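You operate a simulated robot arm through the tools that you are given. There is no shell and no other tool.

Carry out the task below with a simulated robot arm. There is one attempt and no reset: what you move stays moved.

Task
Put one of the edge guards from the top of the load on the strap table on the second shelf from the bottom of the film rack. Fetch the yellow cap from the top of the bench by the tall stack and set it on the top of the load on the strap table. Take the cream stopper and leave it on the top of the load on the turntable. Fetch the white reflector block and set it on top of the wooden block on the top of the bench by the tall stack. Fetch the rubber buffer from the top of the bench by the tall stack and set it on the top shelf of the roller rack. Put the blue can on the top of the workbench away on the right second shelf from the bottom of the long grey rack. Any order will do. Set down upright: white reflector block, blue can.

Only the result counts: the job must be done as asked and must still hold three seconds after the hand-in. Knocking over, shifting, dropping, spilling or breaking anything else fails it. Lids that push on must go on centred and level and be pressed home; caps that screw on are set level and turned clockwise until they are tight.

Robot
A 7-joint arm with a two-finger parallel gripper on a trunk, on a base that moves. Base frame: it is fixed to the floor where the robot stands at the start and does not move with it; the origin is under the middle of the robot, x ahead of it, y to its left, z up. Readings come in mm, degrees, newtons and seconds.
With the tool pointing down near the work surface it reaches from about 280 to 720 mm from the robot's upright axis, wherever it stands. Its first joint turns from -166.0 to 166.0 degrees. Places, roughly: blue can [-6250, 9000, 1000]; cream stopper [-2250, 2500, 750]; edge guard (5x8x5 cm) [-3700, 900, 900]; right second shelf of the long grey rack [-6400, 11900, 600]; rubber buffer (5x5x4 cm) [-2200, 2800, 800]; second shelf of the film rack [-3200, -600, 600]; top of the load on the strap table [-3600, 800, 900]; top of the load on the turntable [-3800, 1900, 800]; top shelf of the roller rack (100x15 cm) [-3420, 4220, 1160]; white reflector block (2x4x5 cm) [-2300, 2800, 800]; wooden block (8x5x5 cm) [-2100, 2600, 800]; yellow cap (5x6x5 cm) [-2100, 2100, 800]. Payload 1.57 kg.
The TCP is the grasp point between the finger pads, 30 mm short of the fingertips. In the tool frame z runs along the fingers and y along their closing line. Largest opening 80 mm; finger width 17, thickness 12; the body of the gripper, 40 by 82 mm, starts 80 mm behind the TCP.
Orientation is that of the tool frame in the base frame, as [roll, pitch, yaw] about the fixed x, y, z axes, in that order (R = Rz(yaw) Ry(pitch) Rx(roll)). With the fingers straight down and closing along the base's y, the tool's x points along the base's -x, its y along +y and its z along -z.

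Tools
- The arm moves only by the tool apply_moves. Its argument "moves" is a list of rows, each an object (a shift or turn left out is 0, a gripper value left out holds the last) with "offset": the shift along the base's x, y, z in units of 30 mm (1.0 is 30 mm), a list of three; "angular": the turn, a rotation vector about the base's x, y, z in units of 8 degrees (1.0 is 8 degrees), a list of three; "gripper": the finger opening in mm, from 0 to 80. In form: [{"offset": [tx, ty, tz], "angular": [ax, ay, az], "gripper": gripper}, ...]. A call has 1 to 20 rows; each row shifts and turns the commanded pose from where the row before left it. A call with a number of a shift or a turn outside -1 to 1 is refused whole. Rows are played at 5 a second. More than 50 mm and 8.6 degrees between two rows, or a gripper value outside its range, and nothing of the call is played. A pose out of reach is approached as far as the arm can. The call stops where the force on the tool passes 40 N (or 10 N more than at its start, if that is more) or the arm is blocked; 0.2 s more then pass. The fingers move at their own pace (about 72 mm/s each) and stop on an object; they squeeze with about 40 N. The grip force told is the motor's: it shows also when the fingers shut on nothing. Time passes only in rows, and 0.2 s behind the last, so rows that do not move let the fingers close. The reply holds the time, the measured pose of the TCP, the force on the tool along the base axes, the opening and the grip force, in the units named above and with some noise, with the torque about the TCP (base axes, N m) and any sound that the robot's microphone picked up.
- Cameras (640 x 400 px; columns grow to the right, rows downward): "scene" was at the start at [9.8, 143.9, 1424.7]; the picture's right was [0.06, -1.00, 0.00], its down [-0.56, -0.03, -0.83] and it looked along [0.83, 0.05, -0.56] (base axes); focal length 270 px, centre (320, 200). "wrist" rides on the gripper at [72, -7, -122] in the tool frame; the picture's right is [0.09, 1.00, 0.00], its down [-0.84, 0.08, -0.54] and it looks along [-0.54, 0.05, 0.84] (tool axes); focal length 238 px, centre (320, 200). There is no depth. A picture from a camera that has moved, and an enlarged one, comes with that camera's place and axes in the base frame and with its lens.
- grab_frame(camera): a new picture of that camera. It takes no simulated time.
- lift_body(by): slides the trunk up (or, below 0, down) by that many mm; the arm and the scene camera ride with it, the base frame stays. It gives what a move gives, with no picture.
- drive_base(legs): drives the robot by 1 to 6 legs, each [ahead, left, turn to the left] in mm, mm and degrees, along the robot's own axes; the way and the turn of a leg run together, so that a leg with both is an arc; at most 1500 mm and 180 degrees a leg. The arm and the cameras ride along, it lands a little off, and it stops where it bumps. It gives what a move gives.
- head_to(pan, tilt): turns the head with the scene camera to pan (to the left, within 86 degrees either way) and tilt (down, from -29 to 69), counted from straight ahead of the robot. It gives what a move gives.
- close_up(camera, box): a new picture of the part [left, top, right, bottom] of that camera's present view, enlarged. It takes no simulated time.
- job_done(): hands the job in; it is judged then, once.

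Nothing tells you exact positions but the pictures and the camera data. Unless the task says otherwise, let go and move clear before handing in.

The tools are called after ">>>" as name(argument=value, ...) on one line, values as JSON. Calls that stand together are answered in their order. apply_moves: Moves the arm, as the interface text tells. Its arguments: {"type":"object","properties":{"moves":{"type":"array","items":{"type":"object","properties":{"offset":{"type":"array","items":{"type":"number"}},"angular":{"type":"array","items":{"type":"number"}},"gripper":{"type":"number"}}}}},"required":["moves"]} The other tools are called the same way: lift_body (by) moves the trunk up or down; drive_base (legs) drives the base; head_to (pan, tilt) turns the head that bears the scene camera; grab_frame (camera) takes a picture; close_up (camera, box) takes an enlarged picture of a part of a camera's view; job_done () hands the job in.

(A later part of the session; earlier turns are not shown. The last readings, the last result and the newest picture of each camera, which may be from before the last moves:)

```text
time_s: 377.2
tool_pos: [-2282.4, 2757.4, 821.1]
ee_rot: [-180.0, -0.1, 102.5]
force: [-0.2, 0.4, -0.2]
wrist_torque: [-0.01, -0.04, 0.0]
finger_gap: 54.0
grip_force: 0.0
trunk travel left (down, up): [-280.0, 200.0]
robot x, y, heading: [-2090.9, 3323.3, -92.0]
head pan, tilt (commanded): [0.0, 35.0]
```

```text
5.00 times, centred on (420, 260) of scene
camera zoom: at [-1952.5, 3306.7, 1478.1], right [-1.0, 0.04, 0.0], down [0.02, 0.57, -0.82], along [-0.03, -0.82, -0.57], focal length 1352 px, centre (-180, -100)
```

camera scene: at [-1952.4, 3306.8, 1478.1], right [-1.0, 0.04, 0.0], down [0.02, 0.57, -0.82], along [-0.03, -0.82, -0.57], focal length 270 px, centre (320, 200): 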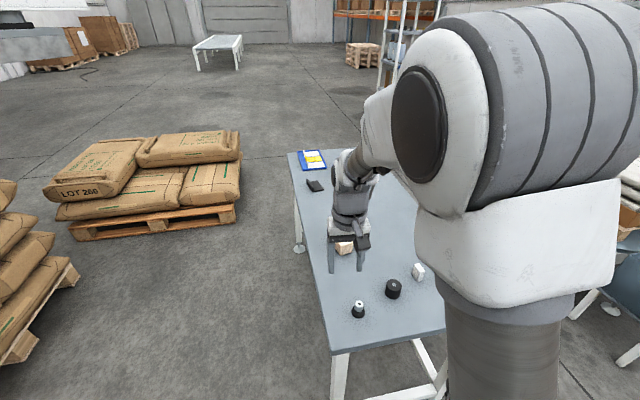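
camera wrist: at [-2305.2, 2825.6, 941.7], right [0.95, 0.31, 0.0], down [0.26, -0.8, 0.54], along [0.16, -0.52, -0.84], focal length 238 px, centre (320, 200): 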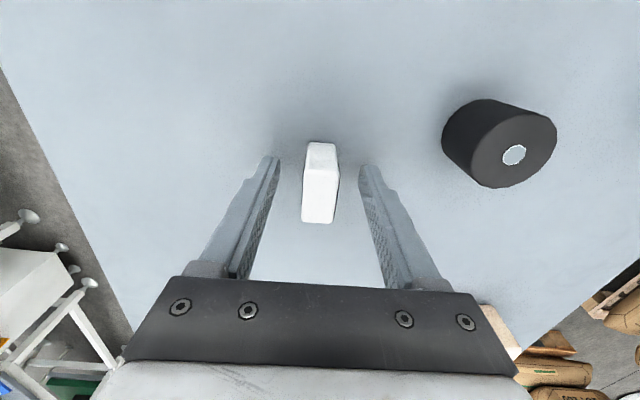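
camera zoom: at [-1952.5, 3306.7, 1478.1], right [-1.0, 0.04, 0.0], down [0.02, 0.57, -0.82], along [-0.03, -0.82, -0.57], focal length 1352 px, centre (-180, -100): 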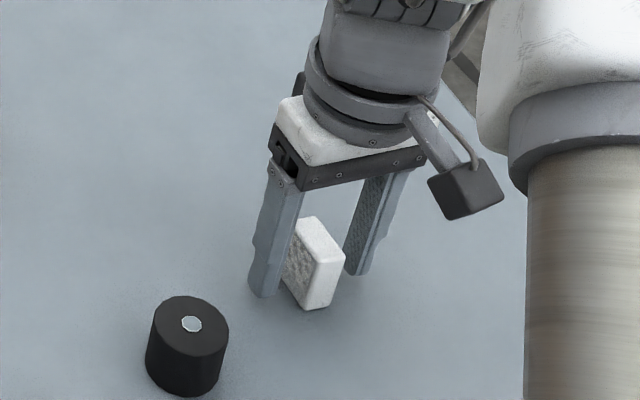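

>>> apply_moves(moves=[{"gripper": 24}, {}, {"gripper": 0}, {}, {}])

>>> apply_moves(moves=[{"offset": [0, 0, 0.3]}, {"offset": [0, 0, 1]}, {"offset": [0, 0, 1]}, {"offset": [0, 0, 1]}, {"offset": [0, 0, 1]}, {"offset": [0, 0, 1]}, {}])

>>> grab_frame(camera="wrist")

>>> close_up(camera="scene", box=[300, 180, 460, 300])

```text
time_s: 378.4
tool_pos: [-2282.6, 2756.7, 819.6]
ee_rot: [-180.0, 0.1, 102.5]
force: [0.2, -0.2, -0.2]
wrist_torque: [0.03, 0.02, -0.02]
finger_gap: 18.9
grip_force: 33.4
trunk travel left (down, up): [-280.0, 200.0]
robot x, y, heading: [-2092.4, 3321.3, -92.1]
head pan, tilt (commanded): [0.0, 35.0]
```

```text
time_s: 380.0
tool_pos: [-2284.6, 2756.8, 977.3]
ee_rot: [-179.8, -0.1, 102.5]
force: [-0.2, 0.4, -0.5]
wrist_torque: [0.02, 0.01, -0.03]
finger_gap: 19.1
grip_force: 33.3
trunk travel left (down, up): [-280.0, 200.0]
robot x, y, heading: [-2093.6, 3320.9, -92.2]
head pan, tilt (commanded): [0.0, 35.0]
```

```text
taken
camera wrist: at [-2307.0, 2826.6, 1099.9], right [0.95, 0.31, 0.0], down [0.26, -0.8, 0.54], along [0.16, -0.52, -0.84], focal length 238 px, centre (320, 200)
```

wrist: 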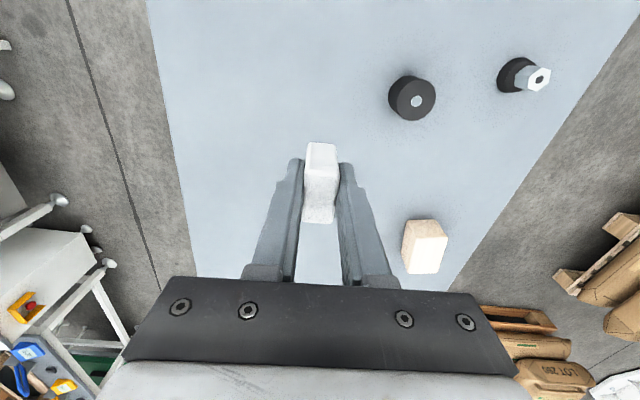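

```text
3.33 times, centred on (380, 240) of scene
camera zoom: at [-1952.4, 3306.8, 1478.1], right [-1.0, 0.04, 0.0], down [0.02, 0.57, -0.82], along [-0.03, -0.82, -0.57], focal length 901 px, centre (120, 67)
```

zoom: 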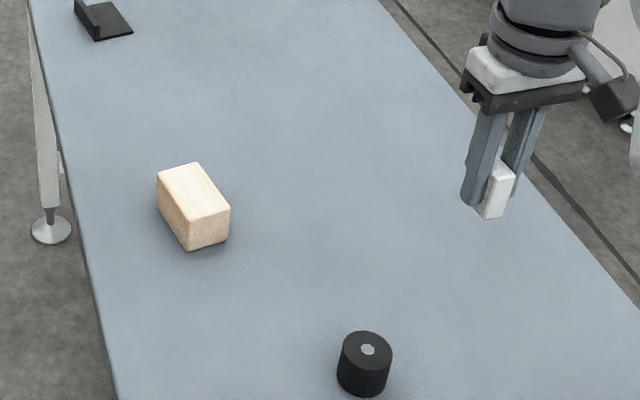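

Reflector held (19 mm). The wooden block is at the edge of reach, so I move the base 30 mm closer and swing over to it.

>>> drive_base(legs=[[30, 0, 0]])

>>> apply_moves(moves=[{"offset": [1, -0.3, 0]}, {"offset": [1, -0.3, 0]}, {"offset": [1, -0.3, 0]}, {"offset": [1, -0.4, 0]}, {"offset": [1, -0.4, 0]}, {"offset": [1, -0.4, 0]}, {"offset": [0.8, -0.4, 0]}, {}])

>>> grab_frame(camera="wrist")

>>> close_up(camera="wrist", box=[260, 80, 420, 200])

>>> close_up(camera="scene", box=[300, 180, 400, 260])

```text
time_s: 380.9
tool_pos: [-2286.1, 2726.3, 976.9]
ee_rot: [-179.9, 0.1, 102.5]
force: [0.3, 0.3, 0.2]
wrist_torque: [0.01, 0.0, 0.0]
finger_gap: 19.1
grip_force: 32.9
trunk travel left (down, up): [-280.0, 200.0]
robot x, y, heading: [-2096.6, 3290.8, -92.1]
head pan, tilt (commanded): [0.0, 35.0]
```

```text
time_s: 382.7
tool_pos: [-2081.2, 2650.7, 978.2]
ee_rot: [-179.9, 0.1, 102.4]
force: [-0.3, 0.1, -0.6]
wrist_torque: [0.01, 0.01, -0.03]
finger_gap: 19.2
grip_force: 33.6
trunk travel left (down, up): [-280.0, 200.0]
robot x, y, heading: [-2093.9, 3290.9, -92.2]
head pan, tilt (commanded): [0.0, 35.0]
```

```text
taken
camera wrist: at [-2102.7, 2719.7, 1099.5], right [0.95, 0.31, 0.0], down [0.26, -0.8, 0.54], along [0.16, -0.52, -0.84], focal length 238 px, centre (320, 200)
```

wrist: 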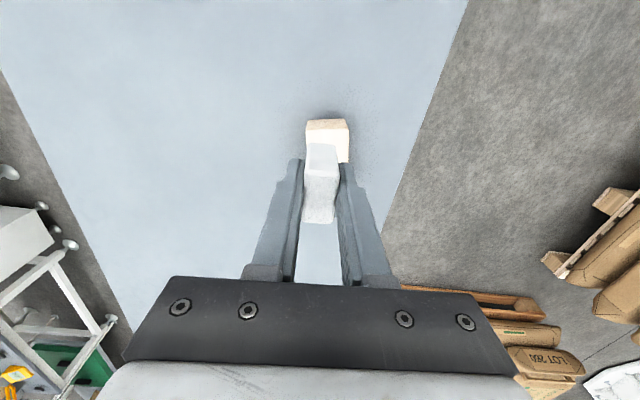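

```text
3.33 times, centred on (340, 140) of wrist
camera zoom: at [-2102.7, 2719.7, 1099.5], right [0.95, 0.31, 0.0], down [0.26, -0.8, 0.54], along [0.16, -0.52, -0.84], focal length 794 px, centre (253, 400)
```

zoom: 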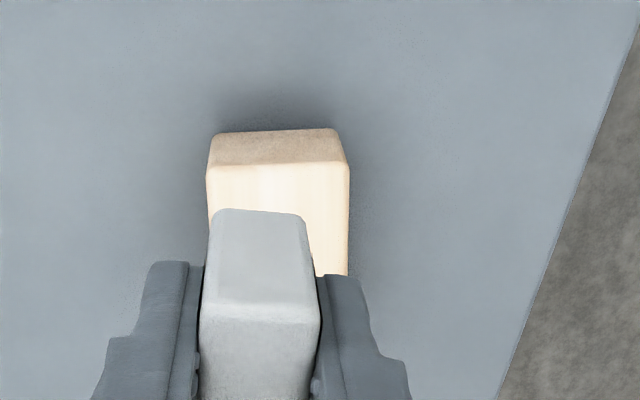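

```text
5.00 times, centred on (350, 220) of scene
camera zoom: at [-1953.5, 3276.7, 1478.0], right [-1.0, 0.04, 0.0], down [0.02, 0.57, -0.82], along [-0.03, -0.82, -0.57], focal length 1352 px, centre (170, 100)
```

zoom: 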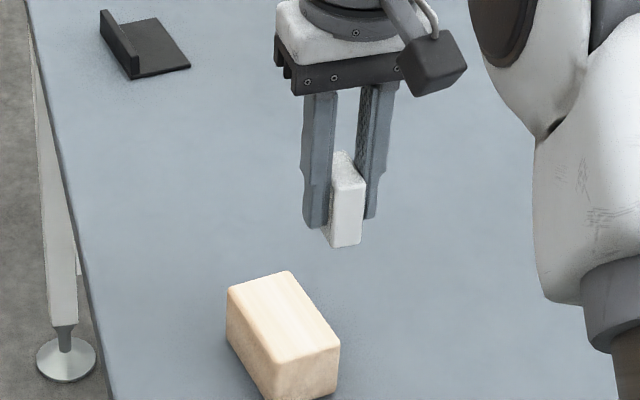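

>>> apply_moves(moves=[{"offset": [0.4, -0.75, -0.3], "angular": [0, 0, 0.54]}, {"offset": [0.4, -0.74, -0.5], "angular": [0, 0, 0.54]}, {"offset": [0, 0, -0.9]}, {"offset": [0, 0, -0.9]}, {}])

>>> grab_frame(camera="wrist")

>>> close_up(camera="scene", box=[300, 180, 400, 260])

```text
time_s: 383.9
tool_pos: [-2057.1, 2607.6, 900.2]
ee_rot: [-179.8, 0.0, 111.2]
force: [-0.2, -0.1, -0.6]
wrist_torque: [0.01, 0.01, 0.01]
finger_gap: 19.0
grip_force: 33.4
trunk travel left (down, up): [-280.0, 200.0]
robot x, y, heading: [-2092.6, 3291.0, -92.1]
head pan, tilt (commanded): [0.0, 35.0]
```

```text
taken
camera wrist: at [-2088.8, 2672.7, 1021.5], right [0.9, 0.45, 0.0], down [0.38, -0.75, 0.54], along [0.24, -0.49, -0.84], focal length 238 px, centre (320, 200)
```

wrist: 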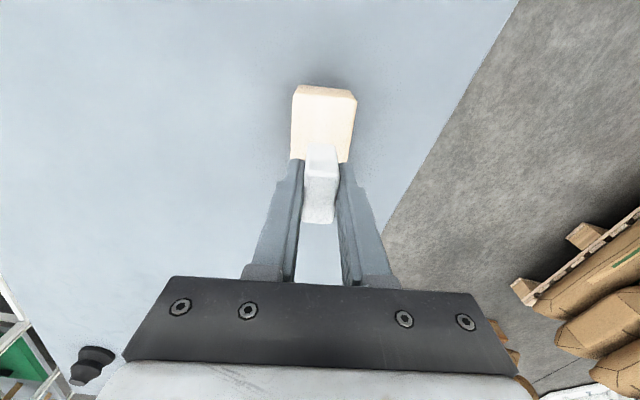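

```text
5.00 times, centred on (350, 220) of scene
camera zoom: at [-1953.6, 3276.7, 1478.1], right [-1.0, 0.04, 0.0], down [0.02, 0.57, -0.82], along [-0.03, -0.82, -0.57], focal length 1352 px, centre (170, 100)
```

zoom: 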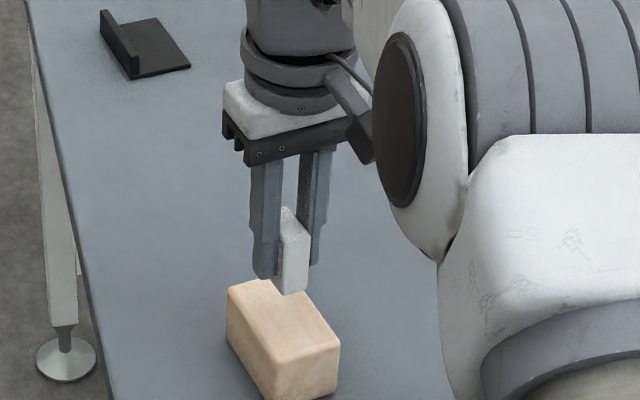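

>>> apply_moves(moves=[{"offset": [0, 0.05, -0.5]}, {"offset": [0, 0, -0.4]}, {}])

>>> apply_moves(moves=[{"offset": [0, 0, -0.06]}, {"offset": [0, 0, -0.06]}, {}])

>>> close_up(camera="scene", box=[300, 180, 400, 260])

```text
time_s: 384.7
tool_pos: [-2056.6, 2609.7, 874.0]
ee_rot: [-179.9, 0.0, 111.1]
force: [-0.3, 0.8, -0.6]
wrist_torque: [0.03, 0.02, 0.01]
finger_gap: 18.9
grip_force: 33.3
trunk travel left (down, up): [-280.0, 200.0]
robot x, y, heading: [-2094.3, 3293.6, -92.2]
head pan, tilt (commanded): [0.0, 35.0]
```

```text
time_s: 385.5
tool_pos: [-2058.1, 2608.9, 869.7]
ee_rot: [-180.0, 0.0, 111.2]
force: [0.2, -0.5, 0.8]
wrist_torque: [0.01, -0.01, -0.03]
finger_gap: 18.9
grip_force: 32.8
trunk travel left (down, up): [-280.0, 200.0]
robot x, y, heading: [-2095.7, 3285.9, -92.3]
head pan, tilt (commanded): [0.0, 35.0]
```

```text
5.00 times, centred on (350, 220) of scene
camera zoom: at [-1953.6, 3276.9, 1478.1], right [-1.0, 0.04, 0.0], down [0.02, 0.57, -0.82], along [-0.03, -0.82, -0.57], focal length 1352 px, centre (170, 100)
```

zoom: 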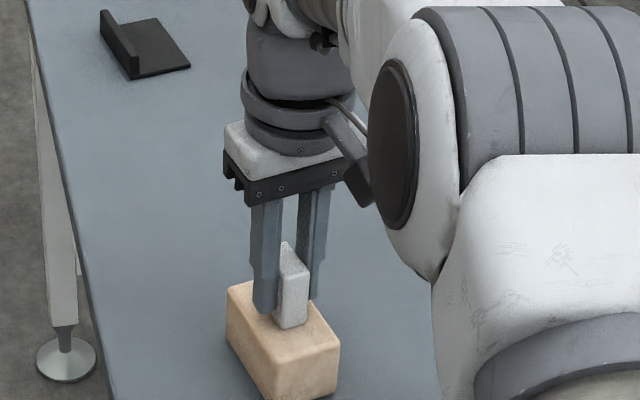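

>>> apply_moves(moves=[{"offset": [0, 0, -0.06]}, {}])

>>> apply_moves(moves=[{"offset": [0, 0, -0.06]}, {}])

>>> apply_moves(moves=[{"offset": [0, 0, -0.06]}, {}])

```text
time_s: 386.1
tool_pos: [-2058.7, 2607.2, 869.4]
ee_rot: [-179.8, 0.2, 111.2]
force: [0.1, -1.4, 11.8]
wrist_torque: [0.03, -0.04, -0.03]
finger_gap: 19.2
grip_force: 33.1
trunk travel left (down, up): [-280.0, 200.0]
robot x, y, heading: [-2098.2, 3291.5, -92.0]
head pan, tilt (commanded): [0.0, 35.0]
```

```text
time_s: 386.7
tool_pos: [-2057.3, 2607.4, 870.2]
ee_rot: [-179.9, 0.3, 111.1]
force: [0.9, -2.4, 23.3]
wrist_torque: [0.04, -0.03, 0.0]
finger_gap: 18.9
grip_force: 33.1
trunk travel left (down, up): [-280.0, 200.0]
robot x, y, heading: [-2096.5, 3290.1, -92.1]
head pan, tilt (commanded): [0.0, 35.0]
```

```text
time_s: 387.3
tool_pos: [-2058.9, 2607.6, 866.7]
ee_rot: [-179.8, 0.2, 111.2]
force: [0.6, -3.0, 28.0]
wrist_torque: [-0.05, -0.09, 0.01]
finger_gap: 19.3
grip_force: 32.9
trunk travel left (down, up): [-280.0, 200.0]
robot x, y, heading: [-2095.6, 3290.6, -92.1]
head pan, tilt (commanded): [0.0, 35.0]
```

>>> apply_moves(moves=[{"offset": [0, 0, 0.08]}, {"gripper": 26}, {}, {"gripper": 46}, {}, {}])

>>> apply_moves(moves=[{"offset": [0, 0, 0.3]}, {"offset": [0, 0, 0.7]}, {"offset": [0, 0, 1]}, {"offset": [0, 0, 1]}, {"offset": [0, 0, 1]}, {"offset": [-0.5, 0.5, 0.5]}, {"offset": [-1, 1, 0]}, {"offset": [-1, 1, 0]}, {}])

>>> grab_frame(camera="wrist")

>>> close_up(camera="scene", box=[300, 180, 460, 300])

```text
time_s: 388.7
tool_pos: [-2058.9, 2607.8, 864.6]
ee_rot: [-180.0, 0.0, 111.2]
force: [0.4, -0.2, -0.1]
wrist_torque: [0.01, -0.01, 0.03]
finger_gap: 46.0
grip_force: 0.2
trunk travel left (down, up): [-280.0, 200.0]
robot x, y, heading: [-2095.1, 3291.6, -92.1]
head pan, tilt (commanded): [0.0, 35.0]
```

```text
time_s: 390.7
tool_pos: [-2134.6, 2683.9, 1000.5]
ee_rot: [-179.9, 0.1, 111.1]
force: [-0.4, -0.4, 0.0]
wrist_torque: [0.02, -0.03, 0.03]
finger_gap: 46.0
grip_force: 0.2
trunk travel left (down, up): [-280.0, 200.0]
robot x, y, heading: [-2093.1, 3289.1, -92.1]
head pan, tilt (commanded): [0.0, 35.0]
```

```text
taken
camera wrist: at [-2165.7, 2748.4, 1121.9], right [0.9, 0.45, 0.0], down [0.37, -0.75, 0.54], along [0.24, -0.49, -0.84], focal length 238 px, centre (320, 200)
```

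wrist: 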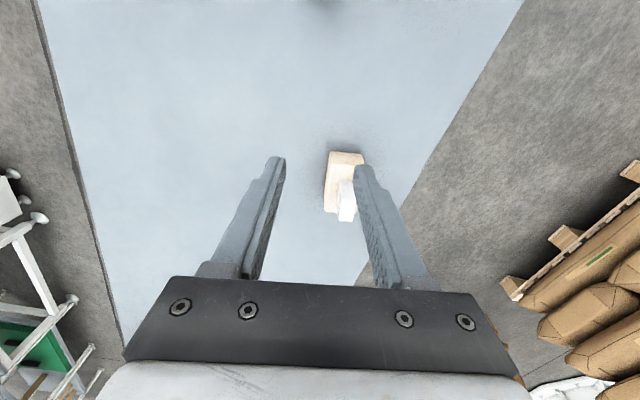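

```text
3.33 times, centred on (380, 240) of scene
camera zoom: at [-1953.7, 3277.0, 1478.1], right [-1.0, 0.04, 0.0], down [0.02, 0.57, -0.82], along [-0.03, -0.82, -0.57], focal length 901 px, centre (120, 67)
```

zoom: 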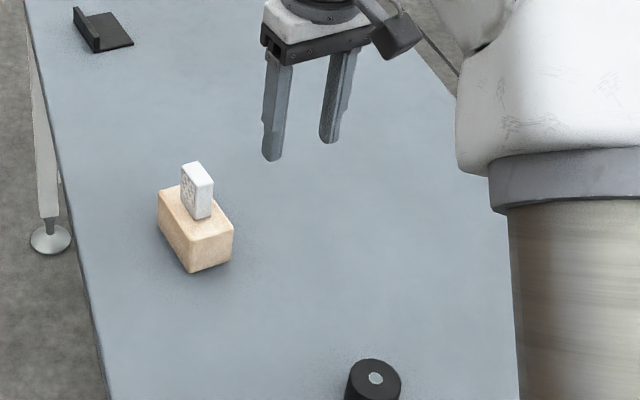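

The reflector stands upright on the wooden block. Now the rubber buffer: move over it and check.

>>> apply_moves(moves=[{"offset": [-0.5, 1, 0], "angular": [0, 0, -0.6], "gripper": 78}, {"offset": [-0.5, 1, 0], "angular": [0, 0, -0.6]}, {"offset": [-0.5, 1, -0.5], "angular": [0, 0, -0.6]}, {"offset": [-0.35, 1, -0.6], "angular": [0, 0, -0.4]}, {"offset": [0, 0, -0.6]}, {}])

>>> grab_frame(camera="wrist")

>>> close_up(camera="scene", box=[320, 220, 460, 330])

```text
time_s: 392.1
tool_pos: [-2188.3, 2802.7, 949.2]
ee_rot: [-180.0, 0.0, 93.6]
force: [0.2, -1.2, 0.4]
wrist_torque: [-0.03, -0.02, -0.02]
finger_gap: 78.1
grip_force: 0.0
trunk travel left (down, up): [-280.0, 200.0]
robot x, y, heading: [-2094.7, 3290.8, -92.4]
head pan, tilt (commanded): [0.0, 35.0]
```

```text
taken
camera wrist: at [-2199.3, 2875.2, 1070.7], right [0.99, 0.15, 0.0], down [0.13, -0.83, 0.54], along [0.08, -0.54, -0.84], focal length 238 px, centre (320, 200)
```

wrist: 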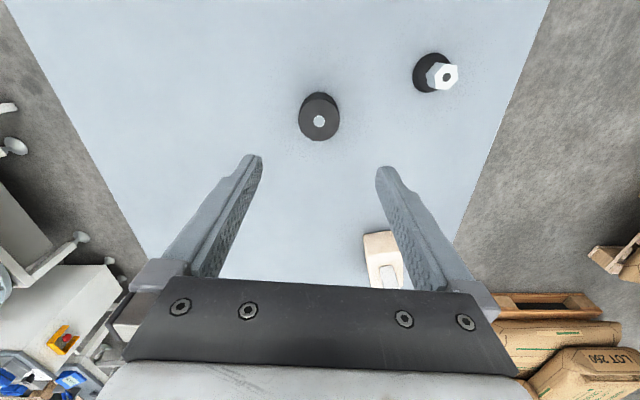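

```text
3.64 times, centred on (390, 275) of scene
camera zoom: at [-1953.6, 3276.7, 1478.1], right [-1.0, 0.04, 0.0], down [0.02, 0.57, -0.82], along [-0.03, -0.82, -0.57], focal length 983 px, centre (66, -73)
```

zoom: 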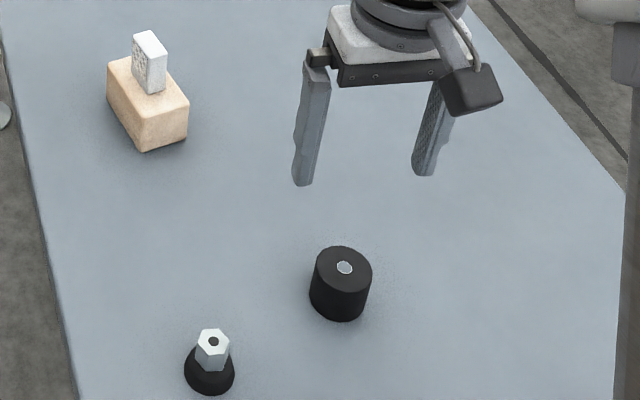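

>>> apply_moves(moves=[{"offset": [-0.07, 0.23, -0.9]}, {"offset": [0, 0, -0.9]}, {"offset": [0, 0, -0.9]}, {"offset": [0, 0, -0.9]}, {"offset": [0, 0, -0.75]}, {}])

>>> grab_frame(camera="wrist")

>>> close_up(camera="scene", box=[340, 230, 460, 320])

```text
time_s: 393.5
tool_pos: [-2192.8, 2811.8, 820.1]
ee_rot: [-179.8, 0.0, 93.5]
force: [0.2, -0.6, 0.3]
wrist_torque: [-0.01, -0.01, 0.03]
finger_gap: 77.7
grip_force: 0.1
trunk travel left (down, up): [-280.0, 200.0]
robot x, y, heading: [-2098.2, 3292.8, -92.0]
head pan, tilt (commanded): [0.0, 35.0]
```

```text
taken
camera wrist: at [-2203.3, 2883.6, 941.7], right [0.99, 0.15, 0.0], down [0.13, -0.83, 0.54], along [0.08, -0.54, -0.84], focal length 238 px, centre (320, 200)
```

wrist: 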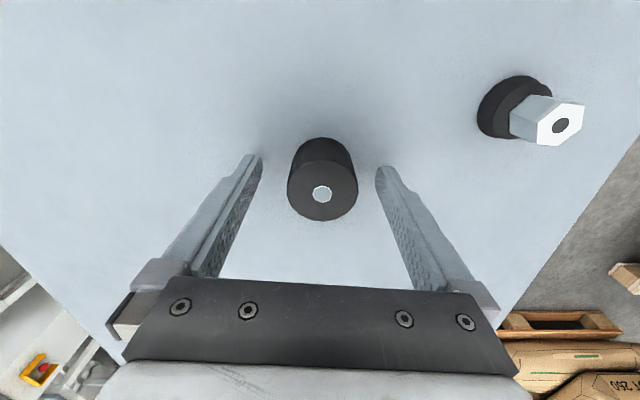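

```text
4.44 times, centred on (400, 275) of scene
camera zoom: at [-1953.6, 3276.7, 1478.1], right [-1.0, 0.04, 0.0], down [0.02, 0.57, -0.82], along [-0.03, -0.82, -0.57], focal length 1202 px, centre (-36, -133)
```

zoom: 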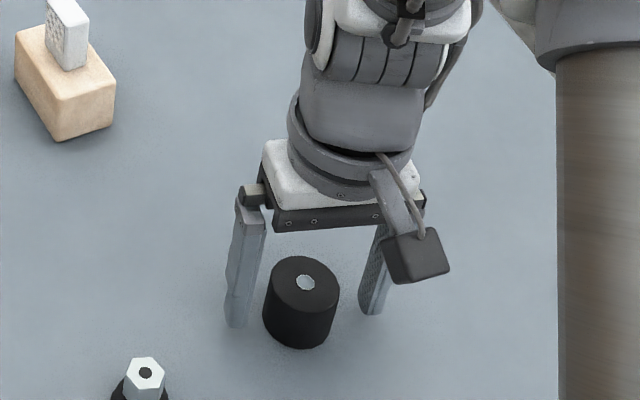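

>>> apply_moves(moves=[{"offset": [0, 0, -0.1]}, {"gripper": 50}, {}, {"gripper": 0}, {}, {}, {}])

>>> apply_moves(moves=[{"offset": [0, 0, 0.3]}, {"offset": [0, 0, 1]}, {"offset": [0, 0, 1]}, {"offset": [0, 0, 1]}, {"offset": [0, 0, 1]}, {"offset": [0, 0, 1]}, {"offset": [0, 0, 1]}, {"offset": [0, 0.5, 1]}, {"offset": [0, 1, 0.5]}, {}])

>>> grab_frame(camera="wrist")

>>> head_to(pan=-86, tilt=15)

>>> grab_frame(camera="scene")

```text
time_s: 395.1
tool_pos: [-2190.5, 2811.7, 817.6]
ee_rot: [-180.0, 0.0, 93.6]
force: [1.2, -1.0, 0.5]
wrist_torque: [-0.03, -0.05, 0.04]
finger_gap: 42.1
grip_force: 40.1
trunk travel left (down, up): [-280.0, 200.0]
robot x, y, heading: [-2092.6, 3291.4, -91.9]
head pan, tilt (commanded): [0.0, 35.0]
```

```text
time_s: 397.3
tool_pos: [-2191.2, 2855.1, 1050.0]
ee_rot: [-179.9, 0.0, 93.5]
force: [0.1, 0.0, 0.2]
wrist_torque: [-0.03, -0.02, -0.01]
finger_gap: 42.0
grip_force: 40.4
trunk travel left (down, up): [-280.0, 200.0]
robot x, y, heading: [-2095.0, 3288.9, -92.4]
head pan, tilt (commanded): [0.0, 35.0]
```

```text
taken
camera wrist: at [-2201.7, 2927.5, 1171.9], right [0.99, 0.15, 0.0], down [0.13, -0.83, 0.54], along [0.08, -0.54, -0.84], focal length 238 px, centre (320, 200)
```

wrist: 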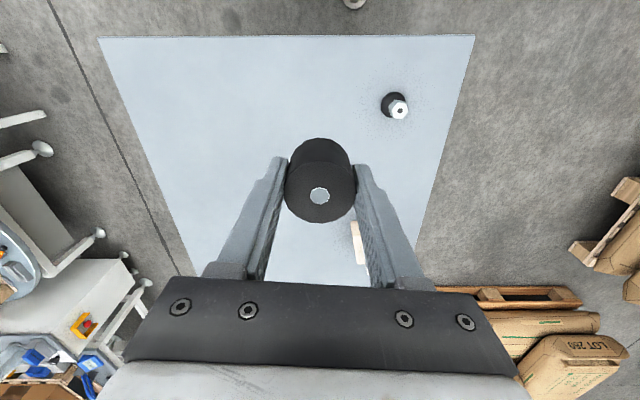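

```text
time_s: 398.9
tool_pos: [-2189.6, 2853.9, 1049.4]
ee_rot: [-179.8, 0.0, 93.6]
force: [0.3, 0.8, -0.8]
wrist_torque: [0.0, 0.03, 0.02]
finger_gap: 42.0
grip_force: 40.2
trunk travel left (down, up): [-280.0, 200.0]
robot x, y, heading: [-2094.8, 3289.0, -92.1]
head pan, tilt (commanded): [-85.9, 15.0]
```

```text
taken
camera scene: at [-2043.6, 3361.6, 1510.0], right [-0.03, 1.0, 0.0], down [0.26, 0.01, -0.97], along [-0.97, -0.03, -0.26], focal length 270 px, centre (320, 200)
```

scene: 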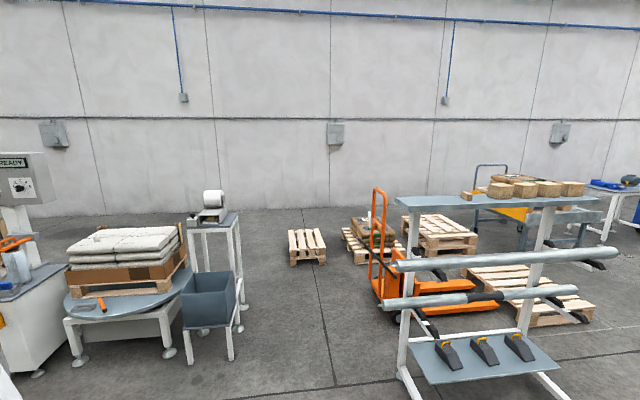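

Buffer held (42 mm). The roller rack's top shelf has its left half free. I back away from the bench, turn to -x, raise the trunk and approach the rack's front.

>>> drive_base(legs=[[-310, 0, 0], [0, 0, -88], [500, -300, 0]])

>>> lift_body(by=190)

>>> head_to(pan=0, tilt=30)

>>> grab_frame(camera="scene")

```text
time_s: 409.8
tool_pos: [-3026.6, 3962.4, 1050.1]
ee_rot: [-179.9, 0.0, 6.0]
force: [0.4, -0.6, 0.0]
wrist_torque: [-0.01, 0.0, -0.03]
finger_gap: 42.0
grip_force: 39.7
trunk travel left (down, up): [-280.0, 200.0]
robot x, y, heading: [-2586.9, 3883.1, -179.7]
head pan, tilt (commanded): [-85.9, 15.0]
```

```text
time_s: 411.9
tool_pos: [-3027.7, 3963.4, 1239.9]
ee_rot: [-179.9, 0.0, 6.0]
force: [-0.8, -0.2, -0.9]
wrist_torque: [0.05, 0.01, 0.02]
finger_gap: 41.8
grip_force: 40.0
trunk travel left (down, up): [-470.0, 10.0]
robot x, y, heading: [-2586.7, 3888.8, -179.5]
head pan, tilt (commanded): [-85.9, 15.0]
```

```text
time_s: 413.5
tool_pos: [-3026.4, 3961.8, 1239.3]
ee_rot: [-179.9, -0.2, 6.1]
force: [0.3, 0.6, -0.6]
wrist_torque: [0.03, 0.0, -0.01]
finger_gap: 41.8
grip_force: 39.6
trunk travel left (down, up): [-470.0, 10.0]
robot x, y, heading: [-2585.8, 3885.8, -179.8]
head pan, tilt (commanded): [0.0, 30.0]
```

```text
taken
camera scene: at [-2594.8, 3744.9, 1675.9], right [-0.01, 1.0, 0.0], down [0.5, 0.0, -0.87], along [-0.87, 0.0, -0.5], focal length 270 px, centre (320, 200)
```

scene: 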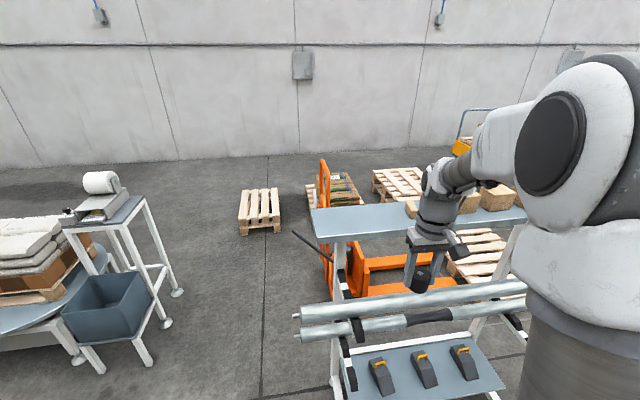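

>>> drive_base(legs=[[165, 0, 0]])

>>> apply_moves(moves=[{"offset": [0, -0.8, 0.2]}, {"offset": [0, -0.8, 0.2]}, {"offset": [0, -0.8, 0.2]}, {}])

>>> grab_frame(camera="wrist")

>>> grab_frame(camera="scene")

```text
time_s: 415.2
tool_pos: [-3190.7, 3962.2, 1238.6]
ee_rot: [-179.9, 0.0, 6.0]
force: [-1.0, 0.8, -0.1]
wrist_torque: [0.0, -0.02, 0.03]
finger_gap: 41.7
grip_force: 39.6
trunk travel left (down, up): [-470.0, 10.0]
robot x, y, heading: [-2748.8, 3888.2, -179.8]
head pan, tilt (commanded): [0.0, 30.0]
```

```text
time_s: 416.2
tool_pos: [-3188.7, 3891.1, 1257.8]
ee_rot: [-179.9, 0.0, 6.0]
force: [0.3, 0.2, 0.0]
wrist_torque: [-0.03, 0.0, -0.05]
finger_gap: 41.9
grip_force: 39.7
trunk travel left (down, up): [-470.0, 10.0]
robot x, y, heading: [-2750.9, 3885.4, -179.7]
head pan, tilt (commanded): [0.0, 30.0]
```

```text
taken
camera wrist: at [-3117.6, 3905.4, 1379.6], right [0.2, -0.98, 0.0], down [-0.82, -0.17, 0.54], along [-0.53, -0.1, -0.84], focal length 238 px, centre (320, 200)
```

wrist: 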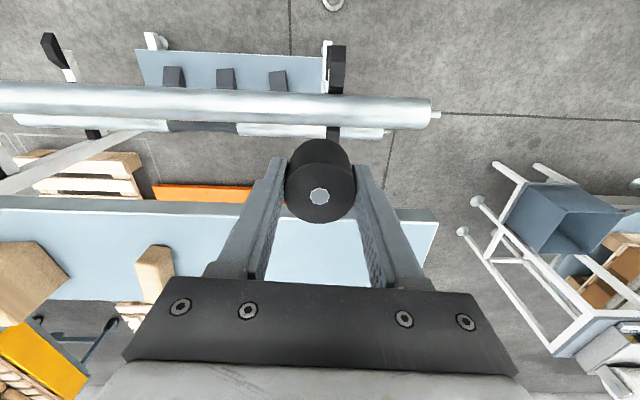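

```text
taken
camera scene: at [-2757.6, 3743.9, 1675.8], right [-0.01, 1.0, 0.0], down [0.5, 0.0, -0.87], along [-0.87, 0.0, -0.5], focal length 270 px, centre (320, 200)
```

scene: 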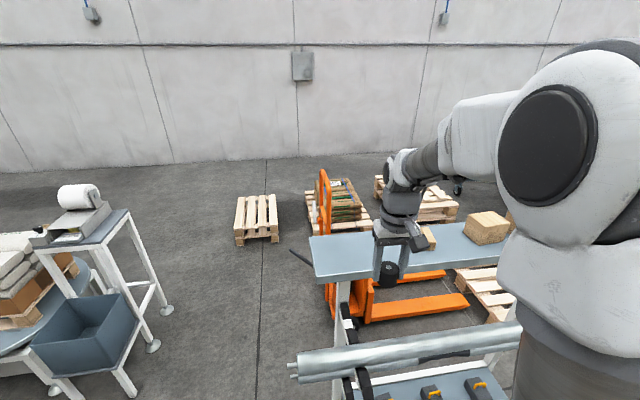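

>>> close_up(camera="wrist", box=[120, 180, 460, 300])

>>> close_up(camera="scene", box=[290, 190, 530, 300])

```text
1.88 times, centred on (290, 240) of wrist
camera zoom: at [-3117.6, 3905.4, 1379.6], right [0.2, -0.98, 0.0], down [-0.82, -0.17, 0.54], along [-0.53, -0.1, -0.84], focal length 449 px, centre (376, 125)
```

zoom: 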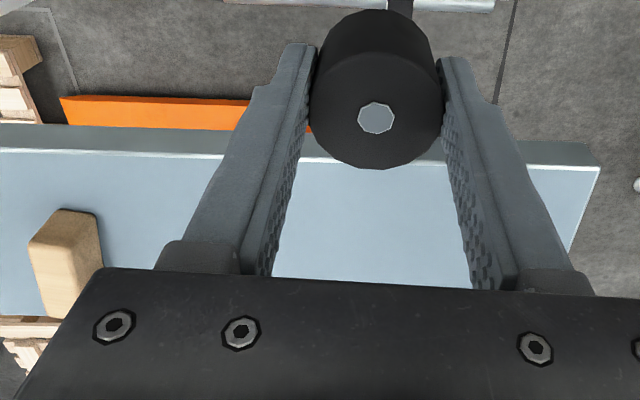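

```text
2.67 times, centred on (410, 245) of scene
camera zoom: at [-2757.6, 3743.9, 1675.8], right [-0.01, 1.0, 0.0], down [0.5, 0.0, -0.87], along [-0.87, 0.0, -0.5], focal length 721 px, centre (80, 80)
```

zoom: 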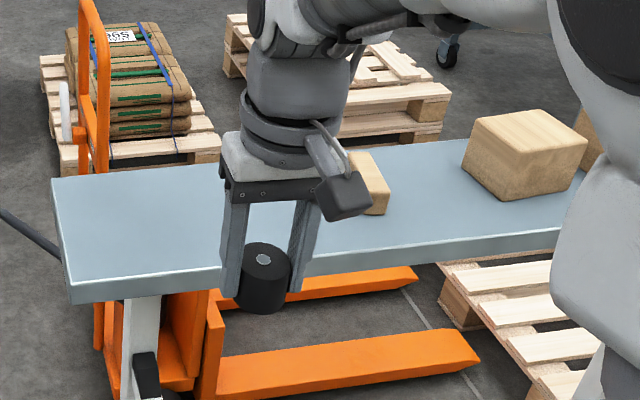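

>>> apply_moves(moves=[{"offset": [-1, 0, 0]}, {"offset": [-1, 0, 0]}, {"offset": [-1, 0, 0]}, {"offset": [-1, 0, 0]}, {"offset": [-1, 0, 0]}, {"offset": [-0.77, 0, 0]}, {}])

>>> grab_frame(camera="wrist")

>>> close_up(camera="scene", box=[290, 190, 530, 300])

```text
time_s: 417.8
tool_pos: [-3363.3, 3891.6, 1258.5]
ee_rot: [-179.9, 0.1, 5.9]
force: [0.3, 0.3, 0.2]
wrist_torque: [-0.04, 0.01, -0.02]
finger_gap: 42.1
grip_force: 40.0
trunk travel left (down, up): [-470.0, 10.0]
robot x, y, heading: [-2749.5, 3883.2, -179.9]
head pan, tilt (commanded): [0.0, 30.0]
```

```text
taken
camera wrist: at [-3292.0, 3905.8, 1380.8], right [0.2, -0.98, 0.0], down [-0.82, -0.17, 0.54], along [-0.53, -0.1, -0.84], focal length 238 px, centre (320, 200)
```

wrist: 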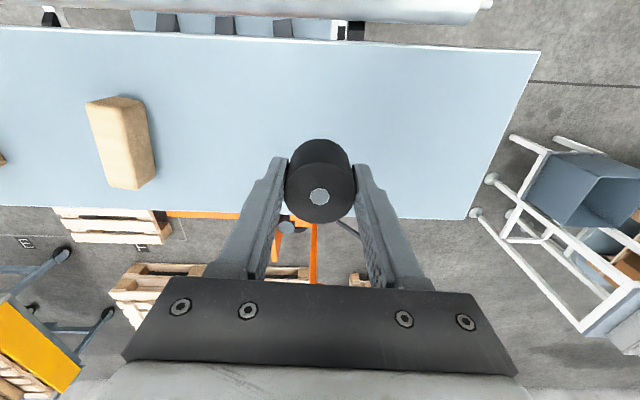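

```text
2.67 times, centred on (410, 245) of scene
camera zoom: at [-2757.6, 3743.9, 1675.9], right [-0.01, 1.0, 0.0], down [0.5, 0.0, -0.87], along [-0.87, 0.0, -0.5], focal length 721 px, centre (80, 80)
```

zoom: 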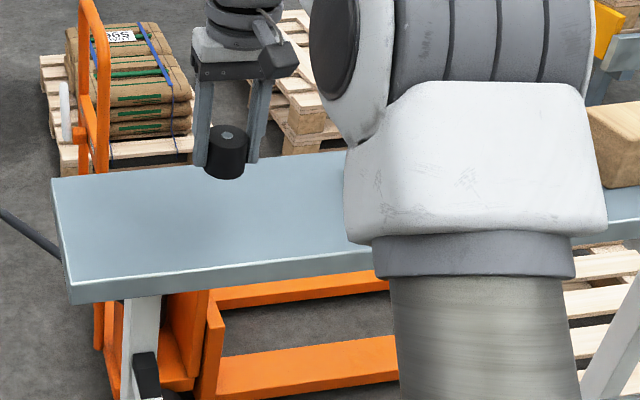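

>>> apply_moves(moves=[{"offset": [0, 0, -0.8]}, {"offset": [0, 0, -0.7]}, {"offset": [0, 0, -0.4]}, {}])

>>> apply_moves(moves=[{"offset": [0, 0, -0.1]}, {"offset": [0, 0, -0.06]}, {}])

>>> apply_moves(moves=[{"offset": [0, 0, -0.06]}, {"offset": [0, 0, -0.06]}, {}])

```text
time_s: 418.8
tool_pos: [-3362.7, 3891.6, 1201.9]
ee_rot: [-179.9, 0.1, 6.0]
force: [-0.6, -0.4, -1.0]
wrist_torque: [0.04, 0.02, 0.01]
finger_gap: 41.9
grip_force: 40.3
trunk travel left (down, up): [-470.0, 10.0]
robot x, y, heading: [-2748.1, 3886.6, -179.4]
head pan, tilt (commanded): [0.0, 30.0]
```

```text
time_s: 419.6
tool_pos: [-3361.7, 3890.6, 1197.9]
ee_rot: [-179.9, 0.0, 6.0]
force: [0.0, -0.3, 0.3]
wrist_torque: [-0.02, 0.02, -0.03]
finger_gap: 42.1
grip_force: 39.7
trunk travel left (down, up): [-470.0, 10.0]
robot x, y, heading: [-2745.7, 3882.7, -179.9]
head pan, tilt (commanded): [0.0, 30.0]
```

```text
time_s: 420.4
tool_pos: [-3362.1, 3890.9, 1196.7]
ee_rot: [-179.9, 0.3, 6.0]
force: [-0.4, 1.1, 28.7]
wrist_torque: [-0.06, -0.35, -0.01]
finger_gap: 42.0
grip_force: 40.1
trunk travel left (down, up): [-470.0, 10.0]
robot x, y, heading: [-2750.8, 3886.9, -179.8]
head pan, tilt (commanded): [0.0, 30.0]
```

Contact with the shelf. Relieve, open and lift straight up.

>>> apply_moves(moves=[{"offset": [0, 0, 0.08]}, {"gripper": 52}, {}, {"gripper": 72}, {}, {"offset": [0, 0, 0.5]}, {"offset": [0, 0, 1]}, {"offset": [0, 0, 1]}, {"offset": [0.5, 0, 0.5]}, {"offset": [1, 0, 0]}, {"offset": [1, 0, 0]}, {}])

>>> grab_frame(camera="wrist")

>>> close_up(camera="scene", box=[290, 190, 530, 300])

```text
time_s: 423.0
tool_pos: [-3286.9, 3890.9, 1284.7]
ee_rot: [-179.9, 0.0, 6.0]
force: [0.9, -0.3, -0.4]
wrist_torque: [-0.01, 0.0, -0.01]
finger_gap: 71.9
grip_force: 0.0
trunk travel left (down, up): [-470.0, 10.0]
robot x, y, heading: [-2747.3, 3887.0, -179.7]
head pan, tilt (commanded): [0.0, 30.0]
```

```text
taken
camera wrist: at [-3215.9, 3905.1, 1406.5], right [0.2, -0.98, 0.0], down [-0.82, -0.17, 0.54], along [-0.53, -0.1, -0.84], focal length 238 px, centre (320, 200)
```

wrist: 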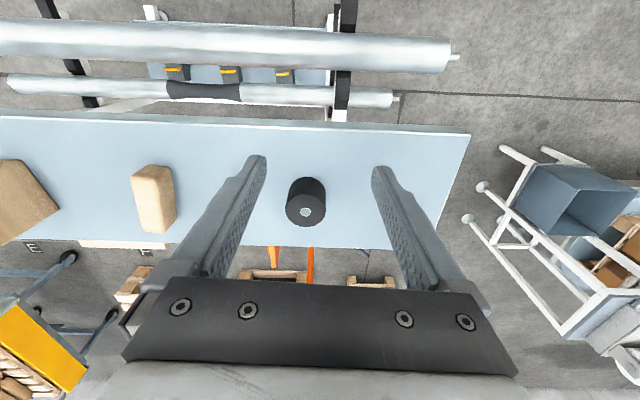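

```text
2.67 times, centred on (410, 245) of scene
camera zoom: at [-2757.6, 3743.9, 1675.8], right [-0.01, 1.0, 0.0], down [0.5, 0.0, -0.87], along [-0.87, 0.0, -0.5], focal length 721 px, centre (80, 80)
```

zoom: 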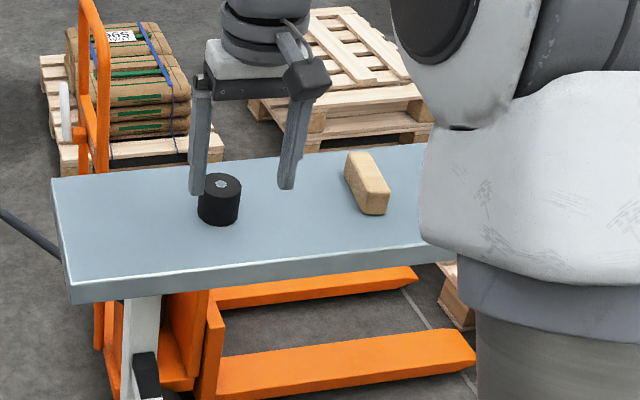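

The buffer is on the top shelf. Last is the blue can, far off at about (-6250, 9000). I retract, lower the trunk, back off and look for a route.

>>> apply_moves(moves=[{"offset": [1, 0, 0.2]}, {"offset": [1, 0, 0]}, {"offset": [1, 0, 0]}, {"offset": [1, 0, 0]}, {"offset": [1, 0, 0]}, {}])

>>> drive_base(legs=[[-500, 0, 0], [0, 0, -90]])

>>> lift_body(by=-150)

>>> head_to(pan=10, tilt=15)

>>> grab_frame(camera="scene")

>>> head_to(pan=60, tilt=15)

>>> grab_frame(camera="scene")

```text
time_s: 424.4
tool_pos: [-3137.8, 3889.2, 1290.6]
ee_rot: [-179.9, 0.0, 5.9]
force: [-0.2, 0.2, 0.7]
wrist_torque: [-0.01, 0.0, 0.01]
finger_gap: 72.3
grip_force: 0.1
trunk travel left (down, up): [-470.0, 10.0]
robot x, y, heading: [-2750.1, 3884.9, -179.7]
head pan, tilt (commanded): [0.0, 30.0]
```

```text
time_s: 433.4
tool_pos: [-2235.1, 4275.8, 1290.7]
ee_rot: [-179.9, -0.1, -85.2]
force: [-0.7, -0.3, 0.7]
wrist_torque: [0.02, 0.01, 0.06]
finger_gap: 72.0
grip_force: 0.0
trunk travel left (down, up): [-470.0, 10.0]
robot x, y, heading: [-2249.9, 3887.8, 88.8]
head pan, tilt (commanded): [0.0, 30.0]
```

```text
time_s: 435.1
tool_pos: [-2234.5, 4274.3, 1140.3]
ee_rot: [-180.0, 0.0, -85.2]
force: [0.0, 0.5, 0.1]
wrist_torque: [-0.02, -0.01, -0.01]
finger_gap: 72.5
grip_force: 0.0
trunk travel left (down, up): [-320.0, 160.0]
robot x, y, heading: [-2250.6, 3882.2, 88.8]
head pan, tilt (commanded): [0.0, 30.0]
```

```text
time_s: 435.9
tool_pos: [-2235.8, 4274.9, 1140.1]
ee_rot: [-180.0, 0.0, -85.3]
force: [0.2, 0.0, -0.5]
wrist_torque: [0.02, -0.03, 0.03]
finger_gap: 72.1
grip_force: 0.0
trunk travel left (down, up): [-320.0, 160.0]
robot x, y, heading: [-2250.5, 3885.2, 89.3]
head pan, tilt (commanded): [10.0, 15.0]
```

```text
taken
camera scene: at [-2403.8, 3900.4, 1550.0], right [0.99, 0.16, 0.0], down [0.04, -0.26, -0.97], along [-0.15, 0.95, -0.26], focal length 270 px, centre (320, 200)
```

scene: 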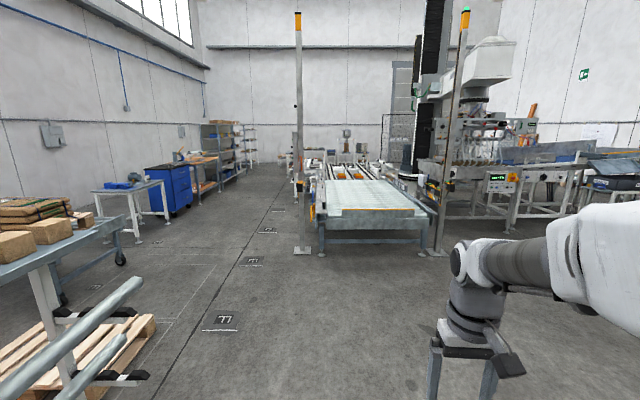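

```text
time_s: 437.1
tool_pos: [-2235.4, 4274.9, 1140.2]
ee_rot: [-179.9, 0.0, -85.2]
force: [0.3, 0.2, -0.5]
wrist_torque: [0.0, 0.0, 0.0]
finger_gap: 72.1
grip_force: 0.0
trunk travel left (down, up): [-320.0, 160.0]
robot x, y, heading: [-2247.9, 3883.9, 88.8]
head pan, tilt (commanded): [60.0, 15.0]
```

```text
taken
camera scene: at [-2469.3, 3856.3, 1550.1], right [0.52, 0.86, 0.0], down [0.22, -0.13, -0.97], along [-0.83, 0.5, -0.26], focal length 270 px, centre (320, 200)
```

scene: 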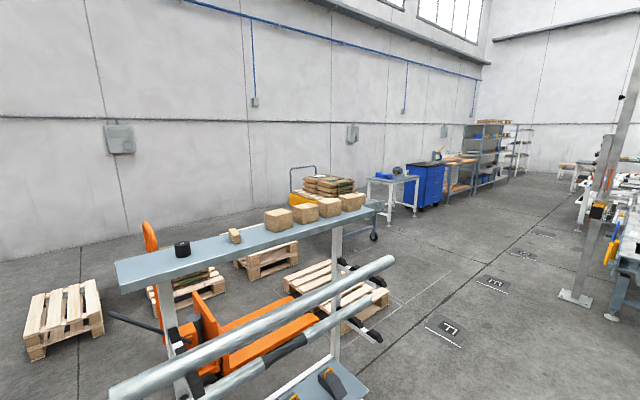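

The aisle at x≈-4000 is free. I'll go around the sensor post and up the aisle in steps, checking on the way.

>>> drive_base(legs=[[1400, 0, 0], [700, 1300, 0], [700, 700, 0]])

>>> head_to(pan=35, tilt=18)

>>> grab_frame(camera="scene")

>>> head_to(pan=0, tilt=18)

>>> grab_frame(camera="scene")

```text
time_s: 461.6
tool_pos: [-4149.0, 7180.6, 1140.5]
ee_rot: [-179.9, 0.1, -87.3]
force: [-0.5, 0.9, -0.7]
wrist_torque: [0.01, -0.02, -0.01]
finger_gap: 72.0
grip_force: 0.0
trunk travel left (down, up): [-320.0, 160.0]
robot x, y, heading: [-4179.9, 6790.8, 87.1]
head pan, tilt (commanded): [60.0, 15.0]
```

```text
time_s: 462.5
tool_pos: [-4149.0, 7180.5, 1142.3]
ee_rot: [-179.8, 0.0, -87.3]
force: [0.3, -0.8, -0.2]
wrist_torque: [-0.01, 0.01, 0.02]
finger_gap: 71.8
grip_force: 0.0
trunk travel left (down, up): [-320.0, 160.0]
robot x, y, heading: [-4172.8, 6792.4, 87.0]
head pan, tilt (commanded): [35.0, 18.0]
```

```text
taken
camera scene: at [-4367.7, 6798.1, 1545.2], right [0.85, 0.53, 0.0], down [0.16, -0.26, -0.95], along [-0.5, 0.81, -0.31], focal length 270 px, centre (320, 200)
```

scene: 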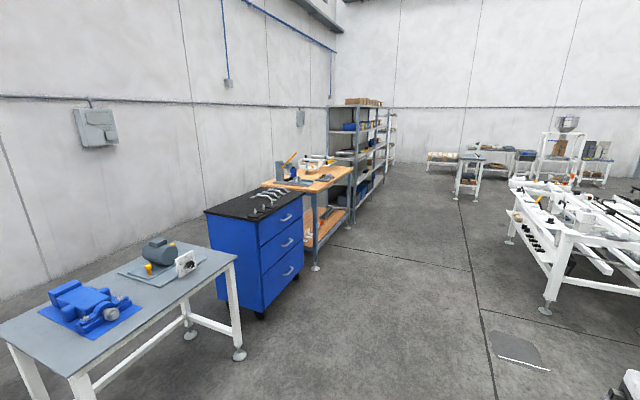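

```text
time_s: 463.5
tool_pos: [-4148.7, 7180.2, 1140.1]
ee_rot: [-179.9, 0.0, -87.4]
force: [0.5, -0.3, -0.6]
wrist_torque: [0.01, 0.03, 0.01]
finger_gap: 72.1
grip_force: 0.0
trunk travel left (down, up): [-320.0, 160.0]
robot x, y, heading: [-4178.6, 6789.8, 86.8]
head pan, tilt (commanded): [0.0, 18.0]
```

```text
taken
camera scene: at [-4313.4, 6812.2, 1545.2], right [1.0, -0.05, 0.0], down [-0.02, -0.31, -0.95], along [0.05, 0.95, -0.31], focal length 270 px, centre (320, 200)
```

scene: 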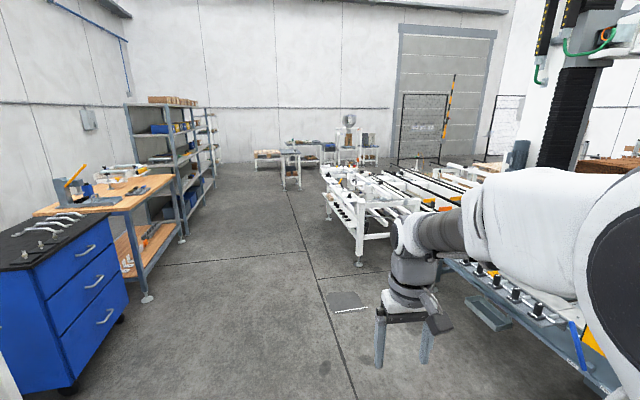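

>>> close_up(camera="scene", box=[0, 90, 240, 310])

>>> head_to(pan=35, tilt=18)

>>> close_up(camera="scene", box=[240, 90, 420, 260])

```text
1.82 times, centred on (120, 200) of scene
camera zoom: at [-4313.4, 6812.2, 1545.2], right [1.0, -0.05, 0.0], down [-0.02, -0.31, -0.95], along [0.05, 0.95, -0.31], focal length 492 px, centre (684, 200)
```

zoom: 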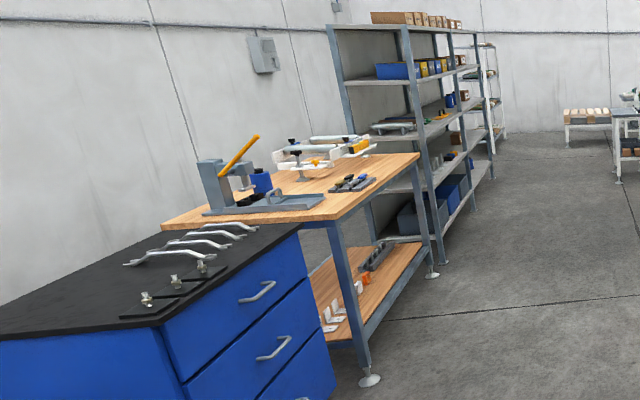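

```text
time_s: 464.5
tool_pos: [-4149.3, 7180.3, 1140.3]
ee_rot: [-179.9, 0.0, -87.2]
force: [-0.9, 0.5, -0.4]
wrist_torque: [-0.02, 0.04, 0.03]
finger_gap: 72.0
grip_force: 0.1
trunk travel left (down, up): [-320.0, 160.0]
robot x, y, heading: [-4175.8, 6792.8, 87.0]
head pan, tilt (commanded): [35.0, 18.0]
```

```text
2.35 times, centred on (330, 175) of scene
camera zoom: at [-4367.6, 6798.2, 1545.2], right [0.85, 0.53, 0.0], down [0.16, -0.26, -0.95], along [-0.5, 0.81, -0.31], focal length 636 px, centre (296, 259)
```

zoom: 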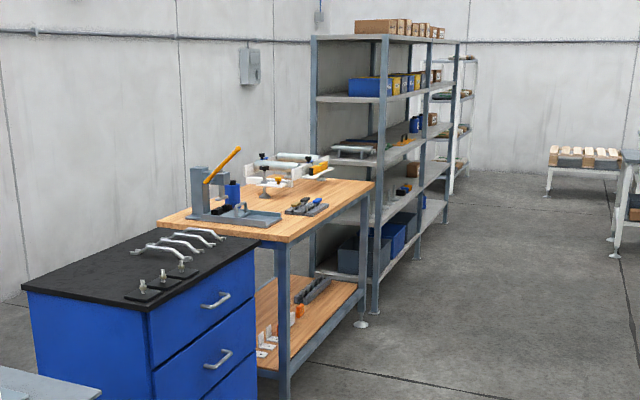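

The blue can stands on the wooden workbench next to a small press. I drive up the aisle to a spot opposite the workbench.

>>> drive_base(legs=[[1400, 400, 0], [650, 100, 0], [0, 0, 93]])

>>> head_to(pan=0, tilt=20)

>>> grab_frame(camera="scene")

```text
time_s: 483.3
tool_pos: [-4959.0, 8864.2, 1140.7]
ee_rot: [-179.9, 0.0, 5.5]
force: [0.3, 0.4, 0.2]
wrist_torque: [0.0, 0.05, 0.0]
finger_gap: 71.7
grip_force: 0.0
trunk travel left (down, up): [-320.0, 160.0]
robot x, y, heading: [-4572.1, 8856.9, 179.7]
head pan, tilt (commanded): [35.0, 18.0]
```

```text
time_s: 484.3
tool_pos: [-4957.8, 8865.2, 1140.9]
ee_rot: [-179.9, -0.1, 5.4]
force: [0.6, -0.2, -0.5]
wrist_torque: [-0.01, 0.0, -0.01]
finger_gap: 72.1
grip_force: 0.0
trunk travel left (down, up): [-320.0, 160.0]
robot x, y, heading: [-4569.5, 8855.7, 179.9]
head pan, tilt (commanded): [0.0, 20.0]
```

```text
taken
camera scene: at [-4581.3, 8714.6, 1541.9], right [0.0, 1.0, 0.0], down [0.34, 0.0, -0.94], along [-0.94, 0.0, -0.34], focal length 270 px, centre (320, 200)
```

scene: 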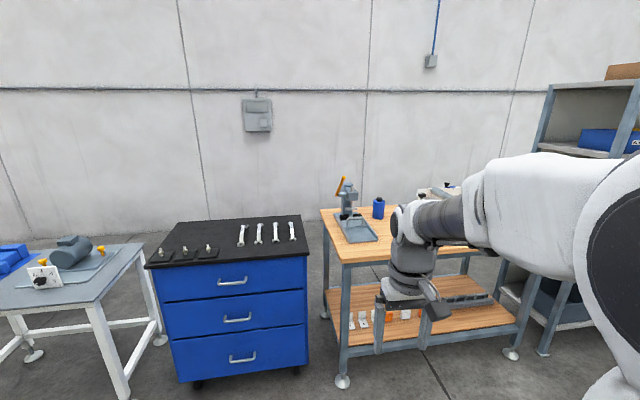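

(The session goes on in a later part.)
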